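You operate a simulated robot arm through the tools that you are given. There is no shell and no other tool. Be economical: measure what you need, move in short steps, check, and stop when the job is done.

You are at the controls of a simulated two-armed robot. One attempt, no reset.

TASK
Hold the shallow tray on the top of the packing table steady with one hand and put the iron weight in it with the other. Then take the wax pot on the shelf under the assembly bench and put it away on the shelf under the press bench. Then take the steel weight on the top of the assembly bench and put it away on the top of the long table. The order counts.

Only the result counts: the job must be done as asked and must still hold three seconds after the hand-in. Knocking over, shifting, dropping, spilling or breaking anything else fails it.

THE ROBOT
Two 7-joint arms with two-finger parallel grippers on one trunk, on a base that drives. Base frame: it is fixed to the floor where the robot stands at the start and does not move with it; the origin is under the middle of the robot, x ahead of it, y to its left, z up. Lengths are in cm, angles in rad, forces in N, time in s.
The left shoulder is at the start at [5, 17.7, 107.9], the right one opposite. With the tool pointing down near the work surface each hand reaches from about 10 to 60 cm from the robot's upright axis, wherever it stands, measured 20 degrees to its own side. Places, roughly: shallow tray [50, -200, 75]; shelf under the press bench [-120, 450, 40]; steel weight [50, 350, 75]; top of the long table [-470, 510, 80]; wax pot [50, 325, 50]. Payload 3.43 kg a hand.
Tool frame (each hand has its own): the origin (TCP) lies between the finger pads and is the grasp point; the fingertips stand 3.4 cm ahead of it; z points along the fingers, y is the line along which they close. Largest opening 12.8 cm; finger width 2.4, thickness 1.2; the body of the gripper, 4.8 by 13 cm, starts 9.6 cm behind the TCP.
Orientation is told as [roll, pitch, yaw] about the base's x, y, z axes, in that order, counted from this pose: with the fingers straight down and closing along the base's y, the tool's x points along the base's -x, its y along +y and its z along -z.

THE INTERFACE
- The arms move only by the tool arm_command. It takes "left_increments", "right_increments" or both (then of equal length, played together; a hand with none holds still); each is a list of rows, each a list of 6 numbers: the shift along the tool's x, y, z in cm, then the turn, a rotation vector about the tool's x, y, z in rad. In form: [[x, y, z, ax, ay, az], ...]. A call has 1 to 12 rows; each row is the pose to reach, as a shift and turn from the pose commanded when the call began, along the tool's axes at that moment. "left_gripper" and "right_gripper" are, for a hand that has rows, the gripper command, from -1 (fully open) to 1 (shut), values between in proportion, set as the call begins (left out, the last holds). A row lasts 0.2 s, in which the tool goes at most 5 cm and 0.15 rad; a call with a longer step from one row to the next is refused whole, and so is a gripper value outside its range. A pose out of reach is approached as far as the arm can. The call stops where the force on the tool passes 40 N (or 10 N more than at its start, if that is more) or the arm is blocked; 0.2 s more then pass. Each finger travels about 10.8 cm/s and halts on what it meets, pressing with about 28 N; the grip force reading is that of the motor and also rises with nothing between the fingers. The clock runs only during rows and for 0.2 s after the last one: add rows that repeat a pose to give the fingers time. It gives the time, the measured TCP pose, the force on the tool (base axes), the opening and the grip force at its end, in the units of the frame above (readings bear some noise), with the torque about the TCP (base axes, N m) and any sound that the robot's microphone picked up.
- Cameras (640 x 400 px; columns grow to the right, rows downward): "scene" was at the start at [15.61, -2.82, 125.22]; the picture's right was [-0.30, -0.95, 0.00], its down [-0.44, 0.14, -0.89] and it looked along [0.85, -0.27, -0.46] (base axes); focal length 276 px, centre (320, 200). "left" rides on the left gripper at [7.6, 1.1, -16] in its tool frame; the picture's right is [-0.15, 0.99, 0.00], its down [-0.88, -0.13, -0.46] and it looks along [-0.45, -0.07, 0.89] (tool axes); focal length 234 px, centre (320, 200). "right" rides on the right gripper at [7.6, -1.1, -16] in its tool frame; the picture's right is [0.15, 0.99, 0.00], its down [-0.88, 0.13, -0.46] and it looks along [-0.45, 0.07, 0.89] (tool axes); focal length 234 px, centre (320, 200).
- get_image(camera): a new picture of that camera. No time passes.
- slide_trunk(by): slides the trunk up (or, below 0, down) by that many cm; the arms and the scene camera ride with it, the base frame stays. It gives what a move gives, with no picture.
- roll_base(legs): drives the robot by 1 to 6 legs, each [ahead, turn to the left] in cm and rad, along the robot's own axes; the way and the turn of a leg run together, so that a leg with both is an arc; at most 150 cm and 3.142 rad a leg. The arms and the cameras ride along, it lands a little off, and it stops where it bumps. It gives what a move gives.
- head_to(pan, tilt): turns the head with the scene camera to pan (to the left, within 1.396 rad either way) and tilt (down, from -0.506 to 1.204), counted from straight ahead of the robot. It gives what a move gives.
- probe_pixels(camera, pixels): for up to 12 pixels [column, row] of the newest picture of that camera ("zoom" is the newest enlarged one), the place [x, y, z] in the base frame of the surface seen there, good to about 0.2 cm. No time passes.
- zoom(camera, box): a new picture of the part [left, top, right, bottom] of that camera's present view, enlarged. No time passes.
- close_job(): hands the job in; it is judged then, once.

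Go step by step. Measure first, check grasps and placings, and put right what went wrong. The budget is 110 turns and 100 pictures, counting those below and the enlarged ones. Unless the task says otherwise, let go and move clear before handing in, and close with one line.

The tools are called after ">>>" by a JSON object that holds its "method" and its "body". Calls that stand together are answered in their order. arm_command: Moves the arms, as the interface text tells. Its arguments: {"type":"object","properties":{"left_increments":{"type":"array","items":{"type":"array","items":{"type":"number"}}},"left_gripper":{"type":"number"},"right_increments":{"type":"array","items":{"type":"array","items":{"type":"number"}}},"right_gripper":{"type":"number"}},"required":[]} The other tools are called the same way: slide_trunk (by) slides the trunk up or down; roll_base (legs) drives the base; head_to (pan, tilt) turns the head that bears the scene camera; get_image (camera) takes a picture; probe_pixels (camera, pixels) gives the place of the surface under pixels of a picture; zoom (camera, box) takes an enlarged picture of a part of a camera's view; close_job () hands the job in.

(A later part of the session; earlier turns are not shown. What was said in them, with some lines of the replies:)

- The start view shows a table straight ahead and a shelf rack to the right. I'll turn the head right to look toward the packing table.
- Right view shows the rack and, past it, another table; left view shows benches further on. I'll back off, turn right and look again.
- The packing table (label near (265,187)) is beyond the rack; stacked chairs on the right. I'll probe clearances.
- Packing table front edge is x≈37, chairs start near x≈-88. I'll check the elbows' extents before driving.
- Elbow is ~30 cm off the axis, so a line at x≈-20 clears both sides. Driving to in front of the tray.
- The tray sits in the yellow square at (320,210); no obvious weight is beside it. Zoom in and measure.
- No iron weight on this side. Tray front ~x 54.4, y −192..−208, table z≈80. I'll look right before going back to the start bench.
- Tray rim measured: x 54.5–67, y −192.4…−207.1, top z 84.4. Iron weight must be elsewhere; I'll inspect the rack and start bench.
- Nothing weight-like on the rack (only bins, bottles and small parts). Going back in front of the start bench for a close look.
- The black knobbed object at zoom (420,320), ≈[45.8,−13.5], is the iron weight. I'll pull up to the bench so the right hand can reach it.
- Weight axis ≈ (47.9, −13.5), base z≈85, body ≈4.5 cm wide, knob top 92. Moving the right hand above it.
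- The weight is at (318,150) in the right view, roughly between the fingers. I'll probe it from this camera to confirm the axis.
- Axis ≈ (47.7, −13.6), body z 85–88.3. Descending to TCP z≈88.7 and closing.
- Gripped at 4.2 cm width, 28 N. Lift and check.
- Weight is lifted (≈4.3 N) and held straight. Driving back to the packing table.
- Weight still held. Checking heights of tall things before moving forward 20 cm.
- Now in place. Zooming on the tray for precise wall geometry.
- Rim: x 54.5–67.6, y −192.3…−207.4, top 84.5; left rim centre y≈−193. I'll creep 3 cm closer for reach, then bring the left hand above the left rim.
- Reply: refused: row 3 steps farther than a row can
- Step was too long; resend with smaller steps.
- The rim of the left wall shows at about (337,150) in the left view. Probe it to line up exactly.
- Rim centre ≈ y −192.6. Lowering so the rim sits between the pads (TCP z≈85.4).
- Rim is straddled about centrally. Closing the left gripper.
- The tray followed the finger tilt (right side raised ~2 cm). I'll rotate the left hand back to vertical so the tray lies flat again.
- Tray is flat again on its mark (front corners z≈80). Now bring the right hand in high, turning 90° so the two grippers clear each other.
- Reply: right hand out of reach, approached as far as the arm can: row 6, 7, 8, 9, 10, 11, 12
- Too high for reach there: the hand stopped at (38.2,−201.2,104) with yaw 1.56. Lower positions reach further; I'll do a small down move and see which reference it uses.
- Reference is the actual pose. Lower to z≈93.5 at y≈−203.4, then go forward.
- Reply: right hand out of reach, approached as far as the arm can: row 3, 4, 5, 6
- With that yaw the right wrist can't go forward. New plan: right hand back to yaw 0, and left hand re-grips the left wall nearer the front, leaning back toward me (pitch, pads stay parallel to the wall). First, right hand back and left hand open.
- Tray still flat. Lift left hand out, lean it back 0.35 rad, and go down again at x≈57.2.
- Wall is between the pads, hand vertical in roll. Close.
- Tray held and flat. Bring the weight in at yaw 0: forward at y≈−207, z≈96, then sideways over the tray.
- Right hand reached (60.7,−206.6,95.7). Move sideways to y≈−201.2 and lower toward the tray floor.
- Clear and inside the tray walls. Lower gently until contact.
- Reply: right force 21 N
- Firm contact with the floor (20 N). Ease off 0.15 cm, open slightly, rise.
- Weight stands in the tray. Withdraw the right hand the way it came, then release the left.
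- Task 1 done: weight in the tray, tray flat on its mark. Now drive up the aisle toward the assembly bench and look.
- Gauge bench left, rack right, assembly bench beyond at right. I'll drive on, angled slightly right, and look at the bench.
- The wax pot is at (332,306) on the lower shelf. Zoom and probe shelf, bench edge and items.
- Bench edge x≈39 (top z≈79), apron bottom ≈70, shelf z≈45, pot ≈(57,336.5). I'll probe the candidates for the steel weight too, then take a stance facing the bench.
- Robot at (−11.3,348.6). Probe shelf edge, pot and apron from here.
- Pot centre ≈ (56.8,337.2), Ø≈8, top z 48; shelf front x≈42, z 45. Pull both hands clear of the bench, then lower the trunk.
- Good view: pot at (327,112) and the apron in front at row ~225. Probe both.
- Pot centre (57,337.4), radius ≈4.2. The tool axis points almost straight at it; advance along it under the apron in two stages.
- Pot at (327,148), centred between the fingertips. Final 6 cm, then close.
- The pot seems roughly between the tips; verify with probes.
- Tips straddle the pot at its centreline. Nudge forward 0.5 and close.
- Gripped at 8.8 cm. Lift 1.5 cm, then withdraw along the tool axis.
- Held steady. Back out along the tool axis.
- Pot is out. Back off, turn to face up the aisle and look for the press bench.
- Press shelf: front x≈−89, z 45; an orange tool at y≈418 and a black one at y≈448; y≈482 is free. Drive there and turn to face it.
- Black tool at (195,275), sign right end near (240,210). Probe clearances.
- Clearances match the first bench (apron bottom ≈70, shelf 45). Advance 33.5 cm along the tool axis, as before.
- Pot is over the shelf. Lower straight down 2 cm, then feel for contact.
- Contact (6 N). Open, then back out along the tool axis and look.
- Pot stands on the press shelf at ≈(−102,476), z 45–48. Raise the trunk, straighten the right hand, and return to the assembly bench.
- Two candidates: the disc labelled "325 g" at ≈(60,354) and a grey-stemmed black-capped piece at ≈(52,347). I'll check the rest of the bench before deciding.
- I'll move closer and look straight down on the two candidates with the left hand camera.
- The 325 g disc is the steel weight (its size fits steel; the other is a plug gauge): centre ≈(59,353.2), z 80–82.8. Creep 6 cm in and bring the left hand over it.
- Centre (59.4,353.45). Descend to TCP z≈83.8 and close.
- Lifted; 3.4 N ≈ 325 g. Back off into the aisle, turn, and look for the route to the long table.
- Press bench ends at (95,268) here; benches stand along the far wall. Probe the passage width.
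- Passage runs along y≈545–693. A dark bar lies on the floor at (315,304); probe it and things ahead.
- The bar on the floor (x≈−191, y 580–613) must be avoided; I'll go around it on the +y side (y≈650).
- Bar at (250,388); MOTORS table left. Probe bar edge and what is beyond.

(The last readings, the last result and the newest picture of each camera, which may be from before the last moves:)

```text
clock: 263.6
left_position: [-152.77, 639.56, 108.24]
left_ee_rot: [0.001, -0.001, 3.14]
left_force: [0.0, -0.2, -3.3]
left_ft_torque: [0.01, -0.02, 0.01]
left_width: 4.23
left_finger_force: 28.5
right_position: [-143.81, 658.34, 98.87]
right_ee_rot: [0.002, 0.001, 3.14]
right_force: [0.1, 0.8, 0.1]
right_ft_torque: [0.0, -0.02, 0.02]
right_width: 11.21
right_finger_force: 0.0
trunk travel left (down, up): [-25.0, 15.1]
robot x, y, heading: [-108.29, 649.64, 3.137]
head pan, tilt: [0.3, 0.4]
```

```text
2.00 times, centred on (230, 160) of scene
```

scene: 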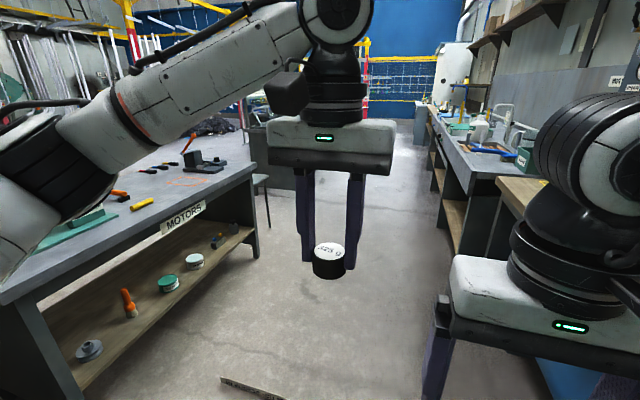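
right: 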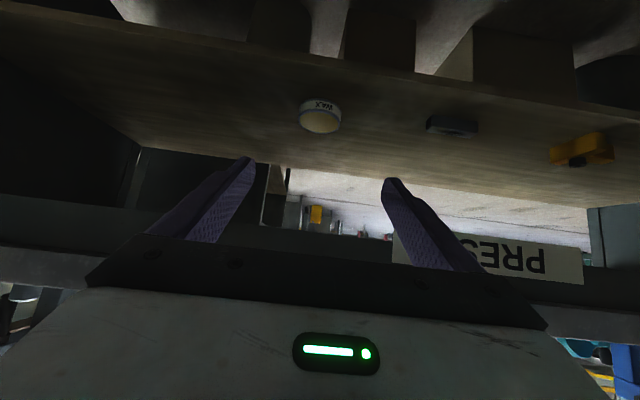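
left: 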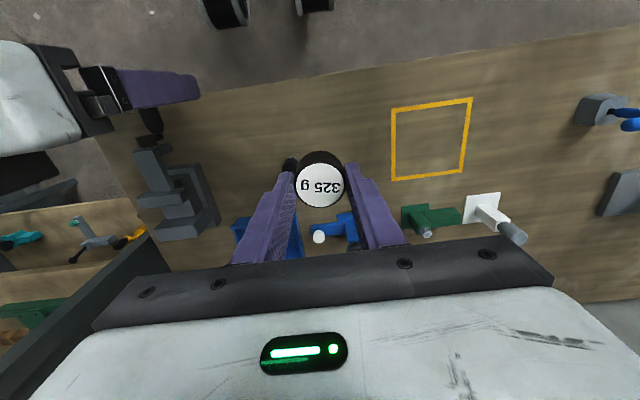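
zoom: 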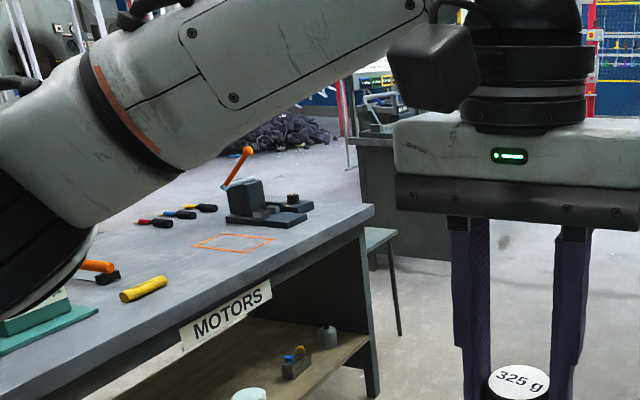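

The long table starts at x≈−400, y≈480–550. Drive past the bar toward it.

>>> {"method": "roll_base", "body": {"legs": [[150, 0.0], [110, 0.0], [0, 0.7]]}}

>>> {"method": "head_to", "body": {"pan": 0.1, "tilt": 0.4}}

>>> {"method": "get_image", "body": {"camera": "scene"}}

```text
clock: 278.0
left_position: [-390.84, 601.38, 108.18]
left_ee_rot: [-0.002, -0.002, -2.387]
left_force: [0.0, -0.4, -3.5]
left_ft_torque: [0.02, -0.01, -0.02]
left_width: 4.26
left_finger_force: 28.4
right_position: [-397.28, 621.17, 98.88]
right_ee_rot: [0.002, -0.001, -2.386]
right_force: [0.0, -0.4, 0.2]
right_ft_torque: [-0.01, 0.03, 0.0]
right_width: 11.19
right_finger_force: 0.0
trunk travel left (down, up): [-25.0, 15.1]
robot x, y, heading: [-366.24, 639.16, -2.385]
head pan, tilt: [0.3, 0.4]
```

```text
clock: 278.7
left_position: [-390.82, 601.28, 108.28]
left_ee_rot: [0.001, -0.001, -2.386]
left_force: [-0.2, -0.9, -2.5]
left_ft_torque: [0.01, -0.01, 0.0]
left_width: 4.25
left_finger_force: 27.9
right_position: [-397.35, 621.15, 98.86]
right_ee_rot: [0.0, 0.001, -2.387]
right_force: [-0.1, 1.3, -0.6]
right_ft_torque: [0.02, 0.0, 0.0]
right_width: 11.21
right_finger_force: 0.0
trunk travel left (down, up): [-25.0, 15.1]
robot x, y, heading: [-365.53, 639.02, -2.389]
head pan, tilt: [0.099, 0.4]
```

```text
15 pictures are left
```

scene: 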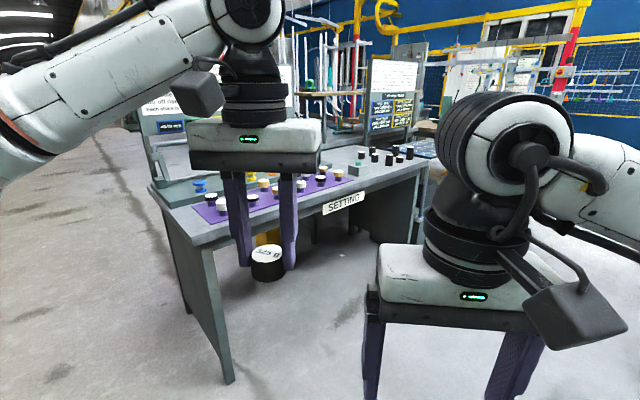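

This table ("SETTING") may be the long table; measure its extents against [−470,510,80].

>>> {"method": "probe_pixels", "body": {"camera": "scene", "pixels": [[205, 238], [344, 202], [425, 163], [155, 190], [300, 215], [390, 180], [360, 185], [225, 375], [395, 158], [350, 168], [230, 210], [420, 145]]}}

>>> {"method": "zoom", "body": {"camera": "scene", "box": [140, 50, 460, 250]}}

```text
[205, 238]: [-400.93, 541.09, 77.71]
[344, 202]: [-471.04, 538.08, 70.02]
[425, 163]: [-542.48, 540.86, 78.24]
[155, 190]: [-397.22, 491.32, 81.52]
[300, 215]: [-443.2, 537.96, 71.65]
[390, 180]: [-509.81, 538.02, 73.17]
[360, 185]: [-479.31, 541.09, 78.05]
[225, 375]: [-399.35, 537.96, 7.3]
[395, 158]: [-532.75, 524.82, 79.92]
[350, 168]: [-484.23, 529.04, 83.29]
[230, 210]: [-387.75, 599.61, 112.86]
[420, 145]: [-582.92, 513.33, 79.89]
```

```text
2.00 times, centred on (300, 150) of scene
```

zoom: 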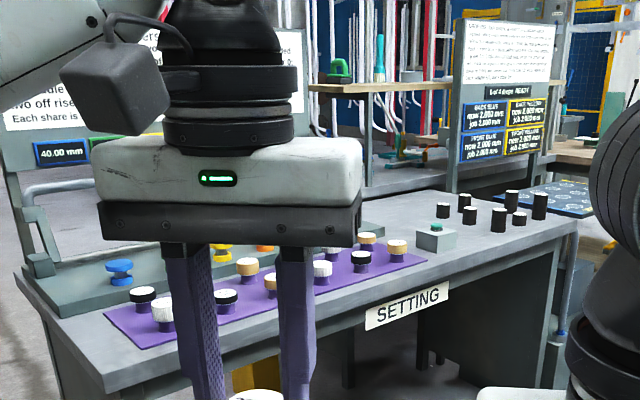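

Table spans x −398…−543, y up to 541, centre (−470,~510): it is the long table. Drive to face its front near x≈−500 where there is free space.

>>> {"method": "roll_base", "body": {"legs": [[0, -0.505], [136, 0], [0, 1.32]]}}

>>> {"method": "head_to", "body": {"pan": 0.1, "tilt": 0.55}}

>>> {"method": "get_image", "body": {"camera": "scene"}}

```text
clock: 290.4
left_position: [-493.2, 561.86, 108.11]
left_ee_rot: [0.001, 0.0, -1.598]
left_force: [0.8, -0.2, -2.6]
left_ft_torque: [-0.01, -0.03, 0.03]
left_width: 4.24
left_finger_force: 28.2
right_position: [-511.94, 571.19, 98.87]
right_ee_rot: [0.0, 0.0, -1.596]
right_force: [0.2, 0.5, -0.1]
right_ft_torque: [-0.01, -0.01, 0.02]
right_width: 11.2
right_finger_force: 0.1
trunk travel left (down, up): [-25.0, 15.1]
robot x, y, heading: [-501.93, 606.13, -1.599]
head pan, tilt: [0.099, 0.4]
```

```text
clock: 291.1
left_position: [-493.28, 561.75, 108.27]
left_ee_rot: [0.001, -0.002, -1.6]
left_force: [-1.1, 0.2, -2.4]
left_ft_torque: [0.0, 0.0, -0.02]
left_width: 4.26
left_finger_force: 27.9
right_position: [-511.88, 571.39, 98.83]
right_ee_rot: [-0.001, 0.0, -1.594]
right_force: [1.0, -0.3, -0.4]
right_ft_torque: [-0.01, -0.02, 0.03]
right_width: 11.2
right_finger_force: 0.1
trunk travel left (down, up): [-25.0, 15.1]
robot x, y, heading: [-502.39, 606.23, -1.598]
head pan, tilt: [0.099, 0.55]
```

```text
13 pictures are left
```

scene: 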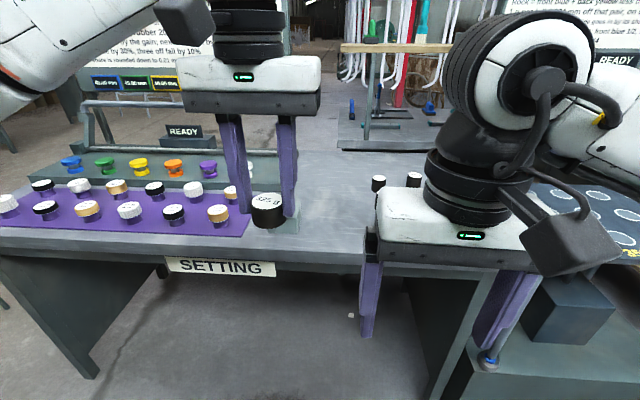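

Free surface around (330,215) between the mat and the cylinders. Probe it.

>>> {"method": "probe_pixels", "body": {"camera": "scene", "pixels": [[330, 215], [330, 190], [330, 240], [295, 222], [300, 235], [378, 190], [360, 200], [250, 235], [315, 200], [355, 250], [296, 210]]}}

>>> {"method": "get_image", "body": {"camera": "left"}}

```text
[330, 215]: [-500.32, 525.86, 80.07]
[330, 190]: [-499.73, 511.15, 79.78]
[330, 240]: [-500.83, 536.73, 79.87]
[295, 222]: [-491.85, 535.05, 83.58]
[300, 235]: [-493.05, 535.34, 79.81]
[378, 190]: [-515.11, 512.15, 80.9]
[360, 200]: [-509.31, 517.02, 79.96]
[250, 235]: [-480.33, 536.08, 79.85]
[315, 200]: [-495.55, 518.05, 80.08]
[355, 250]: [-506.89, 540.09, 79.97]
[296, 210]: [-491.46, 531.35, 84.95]
```

```text
12 pictures are left
```

left: 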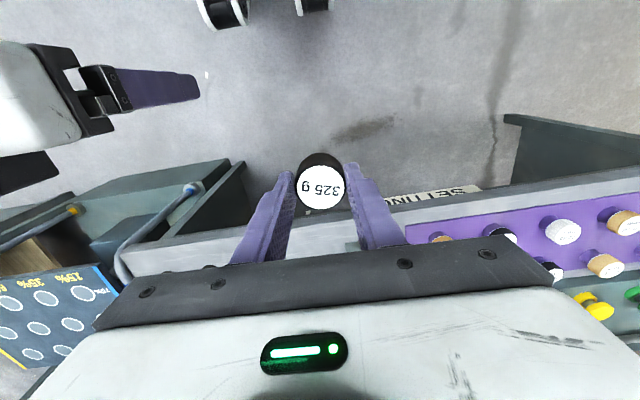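

Button box ends near x −492.5; free spot around (−502,525). Position the robot a bit to the right and closer.

>>> {"method": "roll_base", "body": {"legs": [[0, -0.229], [26, 0], [0, 0.256]]}}

>>> {"method": "head_to", "body": {"pan": 0.1, "tilt": 0.75}}

>>> {"method": "get_image", "body": {"camera": "scene"}}

```text
clock: 294.6
left_position: [-498.51, 537.83, 108.27]
left_ee_rot: [0.002, -0.001, -1.572]
left_force: [1.3, 0.1, -3.8]
left_ft_torque: [0.01, 0.03, 0.01]
left_width: 4.23
left_finger_force: 28.0
right_position: [-517.3, 546.66, 98.78]
right_ee_rot: [0.0, -0.001, -1.571]
right_force: [0.6, 0.8, 0.4]
right_ft_torque: [-0.02, 0.01, 0.0]
right_width: 11.19
right_finger_force: 0.1
trunk travel left (down, up): [-25.0, 15.1]
robot x, y, heading: [-509.03, 582.28, -1.571]
head pan, tilt: [0.099, 0.55]
```

```text
clock: 295.4
left_position: [-498.57, 537.77, 108.17]
left_ee_rot: [0.003, -0.003, -1.573]
left_force: [0.2, 0.4, -3.6]
left_ft_torque: [-0.01, 0.02, 0.03]
left_width: 4.24
left_finger_force: 28.2
right_position: [-517.41, 546.71, 98.82]
right_ee_rot: [0.0, 0.0, -1.572]
right_force: [0.5, -0.5, -0.6]
right_ft_torque: [0.02, -0.01, 0.04]
right_width: 11.19
right_finger_force: 0.1
trunk travel left (down, up): [-25.0, 15.1]
robot x, y, heading: [-509.29, 582.18, -1.567]
head pan, tilt: [0.099, 0.75]
```

```text
11 pictures are left
```

scene: 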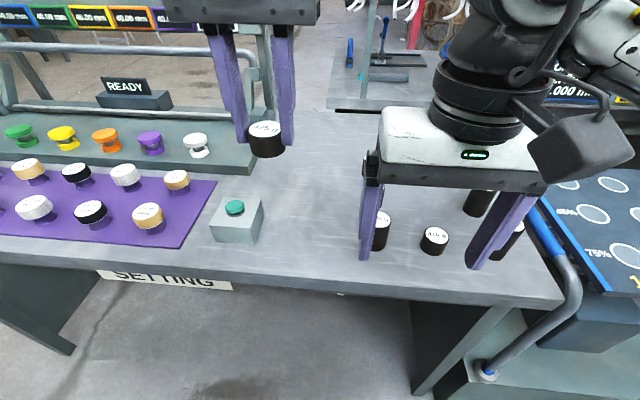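

Now clear: button box (237,220), labelled cylinders at (380,230) and (434,240); free table around (310,200). Probe to choose the exact spot.

>>> {"method": "probe_pixels", "body": {"camera": "scene", "pixels": [[310, 200], [310, 230], [264, 225], [262, 205], [380, 245], [374, 235], [382, 215], [434, 235], [330, 180], [310, 260], [235, 207]]}}

```text
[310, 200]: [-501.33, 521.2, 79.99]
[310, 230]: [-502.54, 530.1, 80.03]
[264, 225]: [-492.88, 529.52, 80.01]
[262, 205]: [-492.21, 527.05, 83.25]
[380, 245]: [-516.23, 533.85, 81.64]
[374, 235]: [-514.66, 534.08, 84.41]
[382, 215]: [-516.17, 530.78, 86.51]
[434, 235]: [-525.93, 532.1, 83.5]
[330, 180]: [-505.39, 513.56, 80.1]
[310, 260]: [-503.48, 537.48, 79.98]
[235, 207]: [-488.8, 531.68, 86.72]
```

Target (−503,522): ≥10 cm clear of box and cylinders. Move over it and lower to just above the surface.

>>> {"method": "arm_command", "body": {"left_increments": [[-1, -1, 4, 0, 0, 0], [-3, -2, 8, 0, 0, 0], [-6, -3, 11, 0, 0, 0], [-10, -4, 12, 0, 0, 0], [-14, -4.4, 12, 0, 0, 0], [-15.8, -4.4, 14, 0, 0, 0], [-15.8, -4.4, 18, 0, 0, 0], [-15.8, -4.4, 21.5, 0, 0, 0], [-15.8, -4.4, 22.3, 0, 0, 0], [-15.8, -4.4, 22.3, 0, 0, 0]]}}

>>> {"method": "get_image", "body": {"camera": "scene"}}

```text
clock: 297.6
left_position: [-502.86, 521.85, 85.93]
left_ee_rot: [0.003, -0.003, -1.572]
left_force: [0.7, 0.1, -3.5]
left_ft_torque: [0.0, 0.02, 0.0]
left_width: 4.26
left_finger_force: 28.0
right_position: [-517.45, 546.67, 98.89]
right_ee_rot: [-0.001, 0.0, -1.571]
right_force: [-0.8, 0.3, 0.2]
right_ft_torque: [0.02, 0.01, 0.0]
right_width: 11.19
right_finger_force: 0.0
trunk travel left (down, up): [-25.0, 15.1]
robot x, y, heading: [-508.82, 581.94, -1.569]
head pan, tilt: [0.099, 0.75]
```

```text
10 pictures are left
```

scene: 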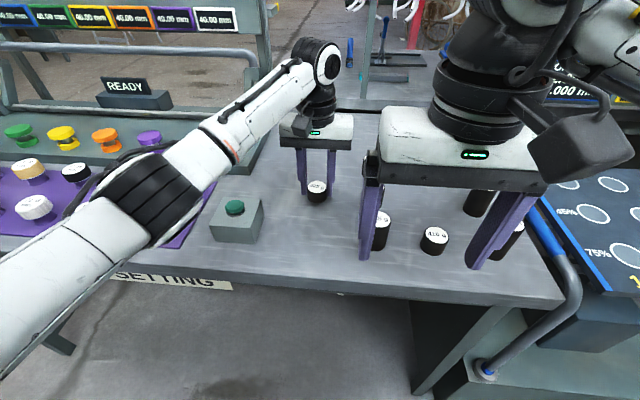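

Over the free spot. Lower gently until contact.

>>> {"method": "arm_command", "body": {"left_increments": [[0, 0, 0.7, 0, 0, 0], [0, 0, 1.3, 0, 0, 0], [0, 0, 1.5, 0, 0, 0], [0, 0, 1.5, 0, 0, 0]]}}

>>> {"method": "arm_command", "body": {"left_increments": [[0, 0, 0.15, 0, 0, 0], [0, 0, 0.25, 0, 0, 0], [0, 0, 0.25, 0, 0, 0]]}}

```text
clock: 298.6
left_position: [-502.99, 521.87, 84.56]
left_ee_rot: [0.001, -0.002, -1.572]
left_force: [-0.4, 0.5, -3.1]
left_ft_torque: [-0.02, -0.03, -0.02]
left_width: 4.23
left_finger_force: 28.5
right_position: [-517.45, 546.7, 98.75]
right_ee_rot: [0.0, 0.0, -1.572]
right_force: [0.7, 0.4, -0.4]
right_ft_torque: [0.0, 0.0, -0.01]
right_width: 11.2
right_finger_force: 0.0
trunk travel left (down, up): [-25.0, 15.1]
robot x, y, heading: [-508.93, 582.59, -1.574]
head pan, tilt: [0.099, 0.75]
```

```text
clock: 299.4
left_position: [-502.92, 521.95, 84.39]
left_ee_rot: [0.0, -0.005, -1.573]
left_force: [0.8, -2.2, 5.2]
left_ft_torque: [0.11, 0.0, -0.03]
left_width: 4.24
left_finger_force: 28.3
right_position: [-517.52, 546.69, 98.93]
right_ee_rot: [0.0, 0.0, -1.569]
right_force: [0.1, 0.2, -0.4]
right_ft_torque: [0.04, 0.02, 0.03]
right_width: 11.22
right_finger_force: 0.0
trunk travel left (down, up): [-25.0, 15.1]
robot x, y, heading: [-508.54, 582.17, -1.573]
head pan, tilt: [0.099, 0.75]
```

Contact felt (5 N). Open, rise, and pull back.

>>> {"method": "arm_command", "body": {"left_increments": [[0, 0, 0, 0, 0, 0], [0, 0, 0, 0, 0, 0], [0, 0, -2, 0, 0, 0], [0, 0, -6, 0, 0, 0], [0, 0, -10, 0, 0, 0], [0, 0, -14, 0, 0, 0], [3, 0, -17, 0, 0, 0], [7, 1, -19, 0, 0, 0], [11, 2, -21, 0, 0, 0], [15, 4, -23, 0, 0, 0], [15, 4, -23, 0, 0, 0]], "left_gripper": 0.05}}

>>> {"method": "get_image", "body": {"camera": "scene"}}

>>> {"method": "probe_pixels", "body": {"camera": "scene", "pixels": [[317, 187], [317, 195]]}}

```text
clock: 301.8
left_position: [-498.92, 537.08, 107.3]
left_ee_rot: [0.003, -0.002, -1.571]
left_force: [0.3, 0.7, 0.8]
left_ft_torque: [-0.01, 0.0, 0.01]
left_width: 6.11
left_finger_force: 0.1
right_position: [-517.48, 546.64, 98.96]
right_ee_rot: [0.001, 0.001, -1.571]
right_force: [0.4, 0.2, -0.4]
right_ft_torque: [0.04, 0.0, 0.02]
right_width: 11.19
right_finger_force: 0.0
trunk travel left (down, up): [-25.0, 15.1]
robot x, y, heading: [-509.06, 581.83, -1.573]
head pan, tilt: [0.099, 0.75]
```

```text
9 pictures are left
```

scene: 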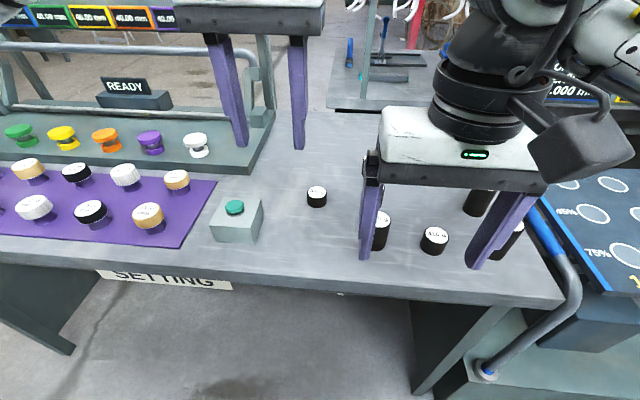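

```text
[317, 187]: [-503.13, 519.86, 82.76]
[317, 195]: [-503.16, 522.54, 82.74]
```

The disc stands on the long table at (−503,522). Quick zoom to compare it with the labelled items here and make sure I moved the right object.

>>> {"method": "zoom", "body": {"camera": "scene", "box": [290, 170, 540, 290]}}

```text
2.56 times, centred on (415, 230) of scene
```

zoom: 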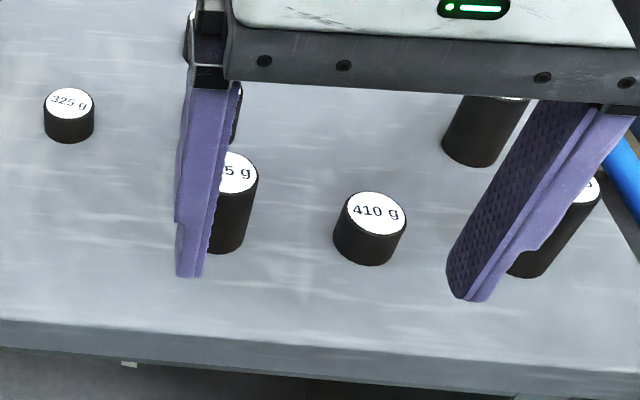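

The disc matches the set of labelled weights kept on this table. Back off clear, then hand in.

>>> {"method": "roll_base", "body": {"legs": [[-20, 0]]}}

>>> {"method": "close_job", "body": {}}

```text
clock: 303.4
left_position: [-498.79, 557.22, 107.24]
left_ee_rot: [0.003, -0.003, -1.569]
left_force: [0.2, 0.0, 0.1]
left_ft_torque: [0.01, 0.02, -0.02]
left_width: 6.06
left_finger_force: 0.1
right_position: [-517.29, 566.79, 98.87]
right_ee_rot: [0.0, 0.001, -1.569]
right_force: [0.7, 0.4, -0.5]
right_ft_torque: [-0.02, -0.02, 0.04]
right_width: 11.19
right_finger_force: 0.0
trunk travel left (down, up): [-25.0, 15.1]
robot x, y, heading: [-508.9, 602.07, -1.569]
head pan, tilt: [0.099, 0.75]
```

```text
The job is handed in.
```

I did the three steps in order and handed the job in: the iron weight is in the tray, the wax pot is on the press-bench shelf, and the steel weight is on the long table. The first time I gripped the tray it tipped up about 2 cm, so I set it flat and gripped it again before putting the weight in. No labels named the weights, so I took the black knobbed weight as the iron one and the 325 g disc as the steel one.
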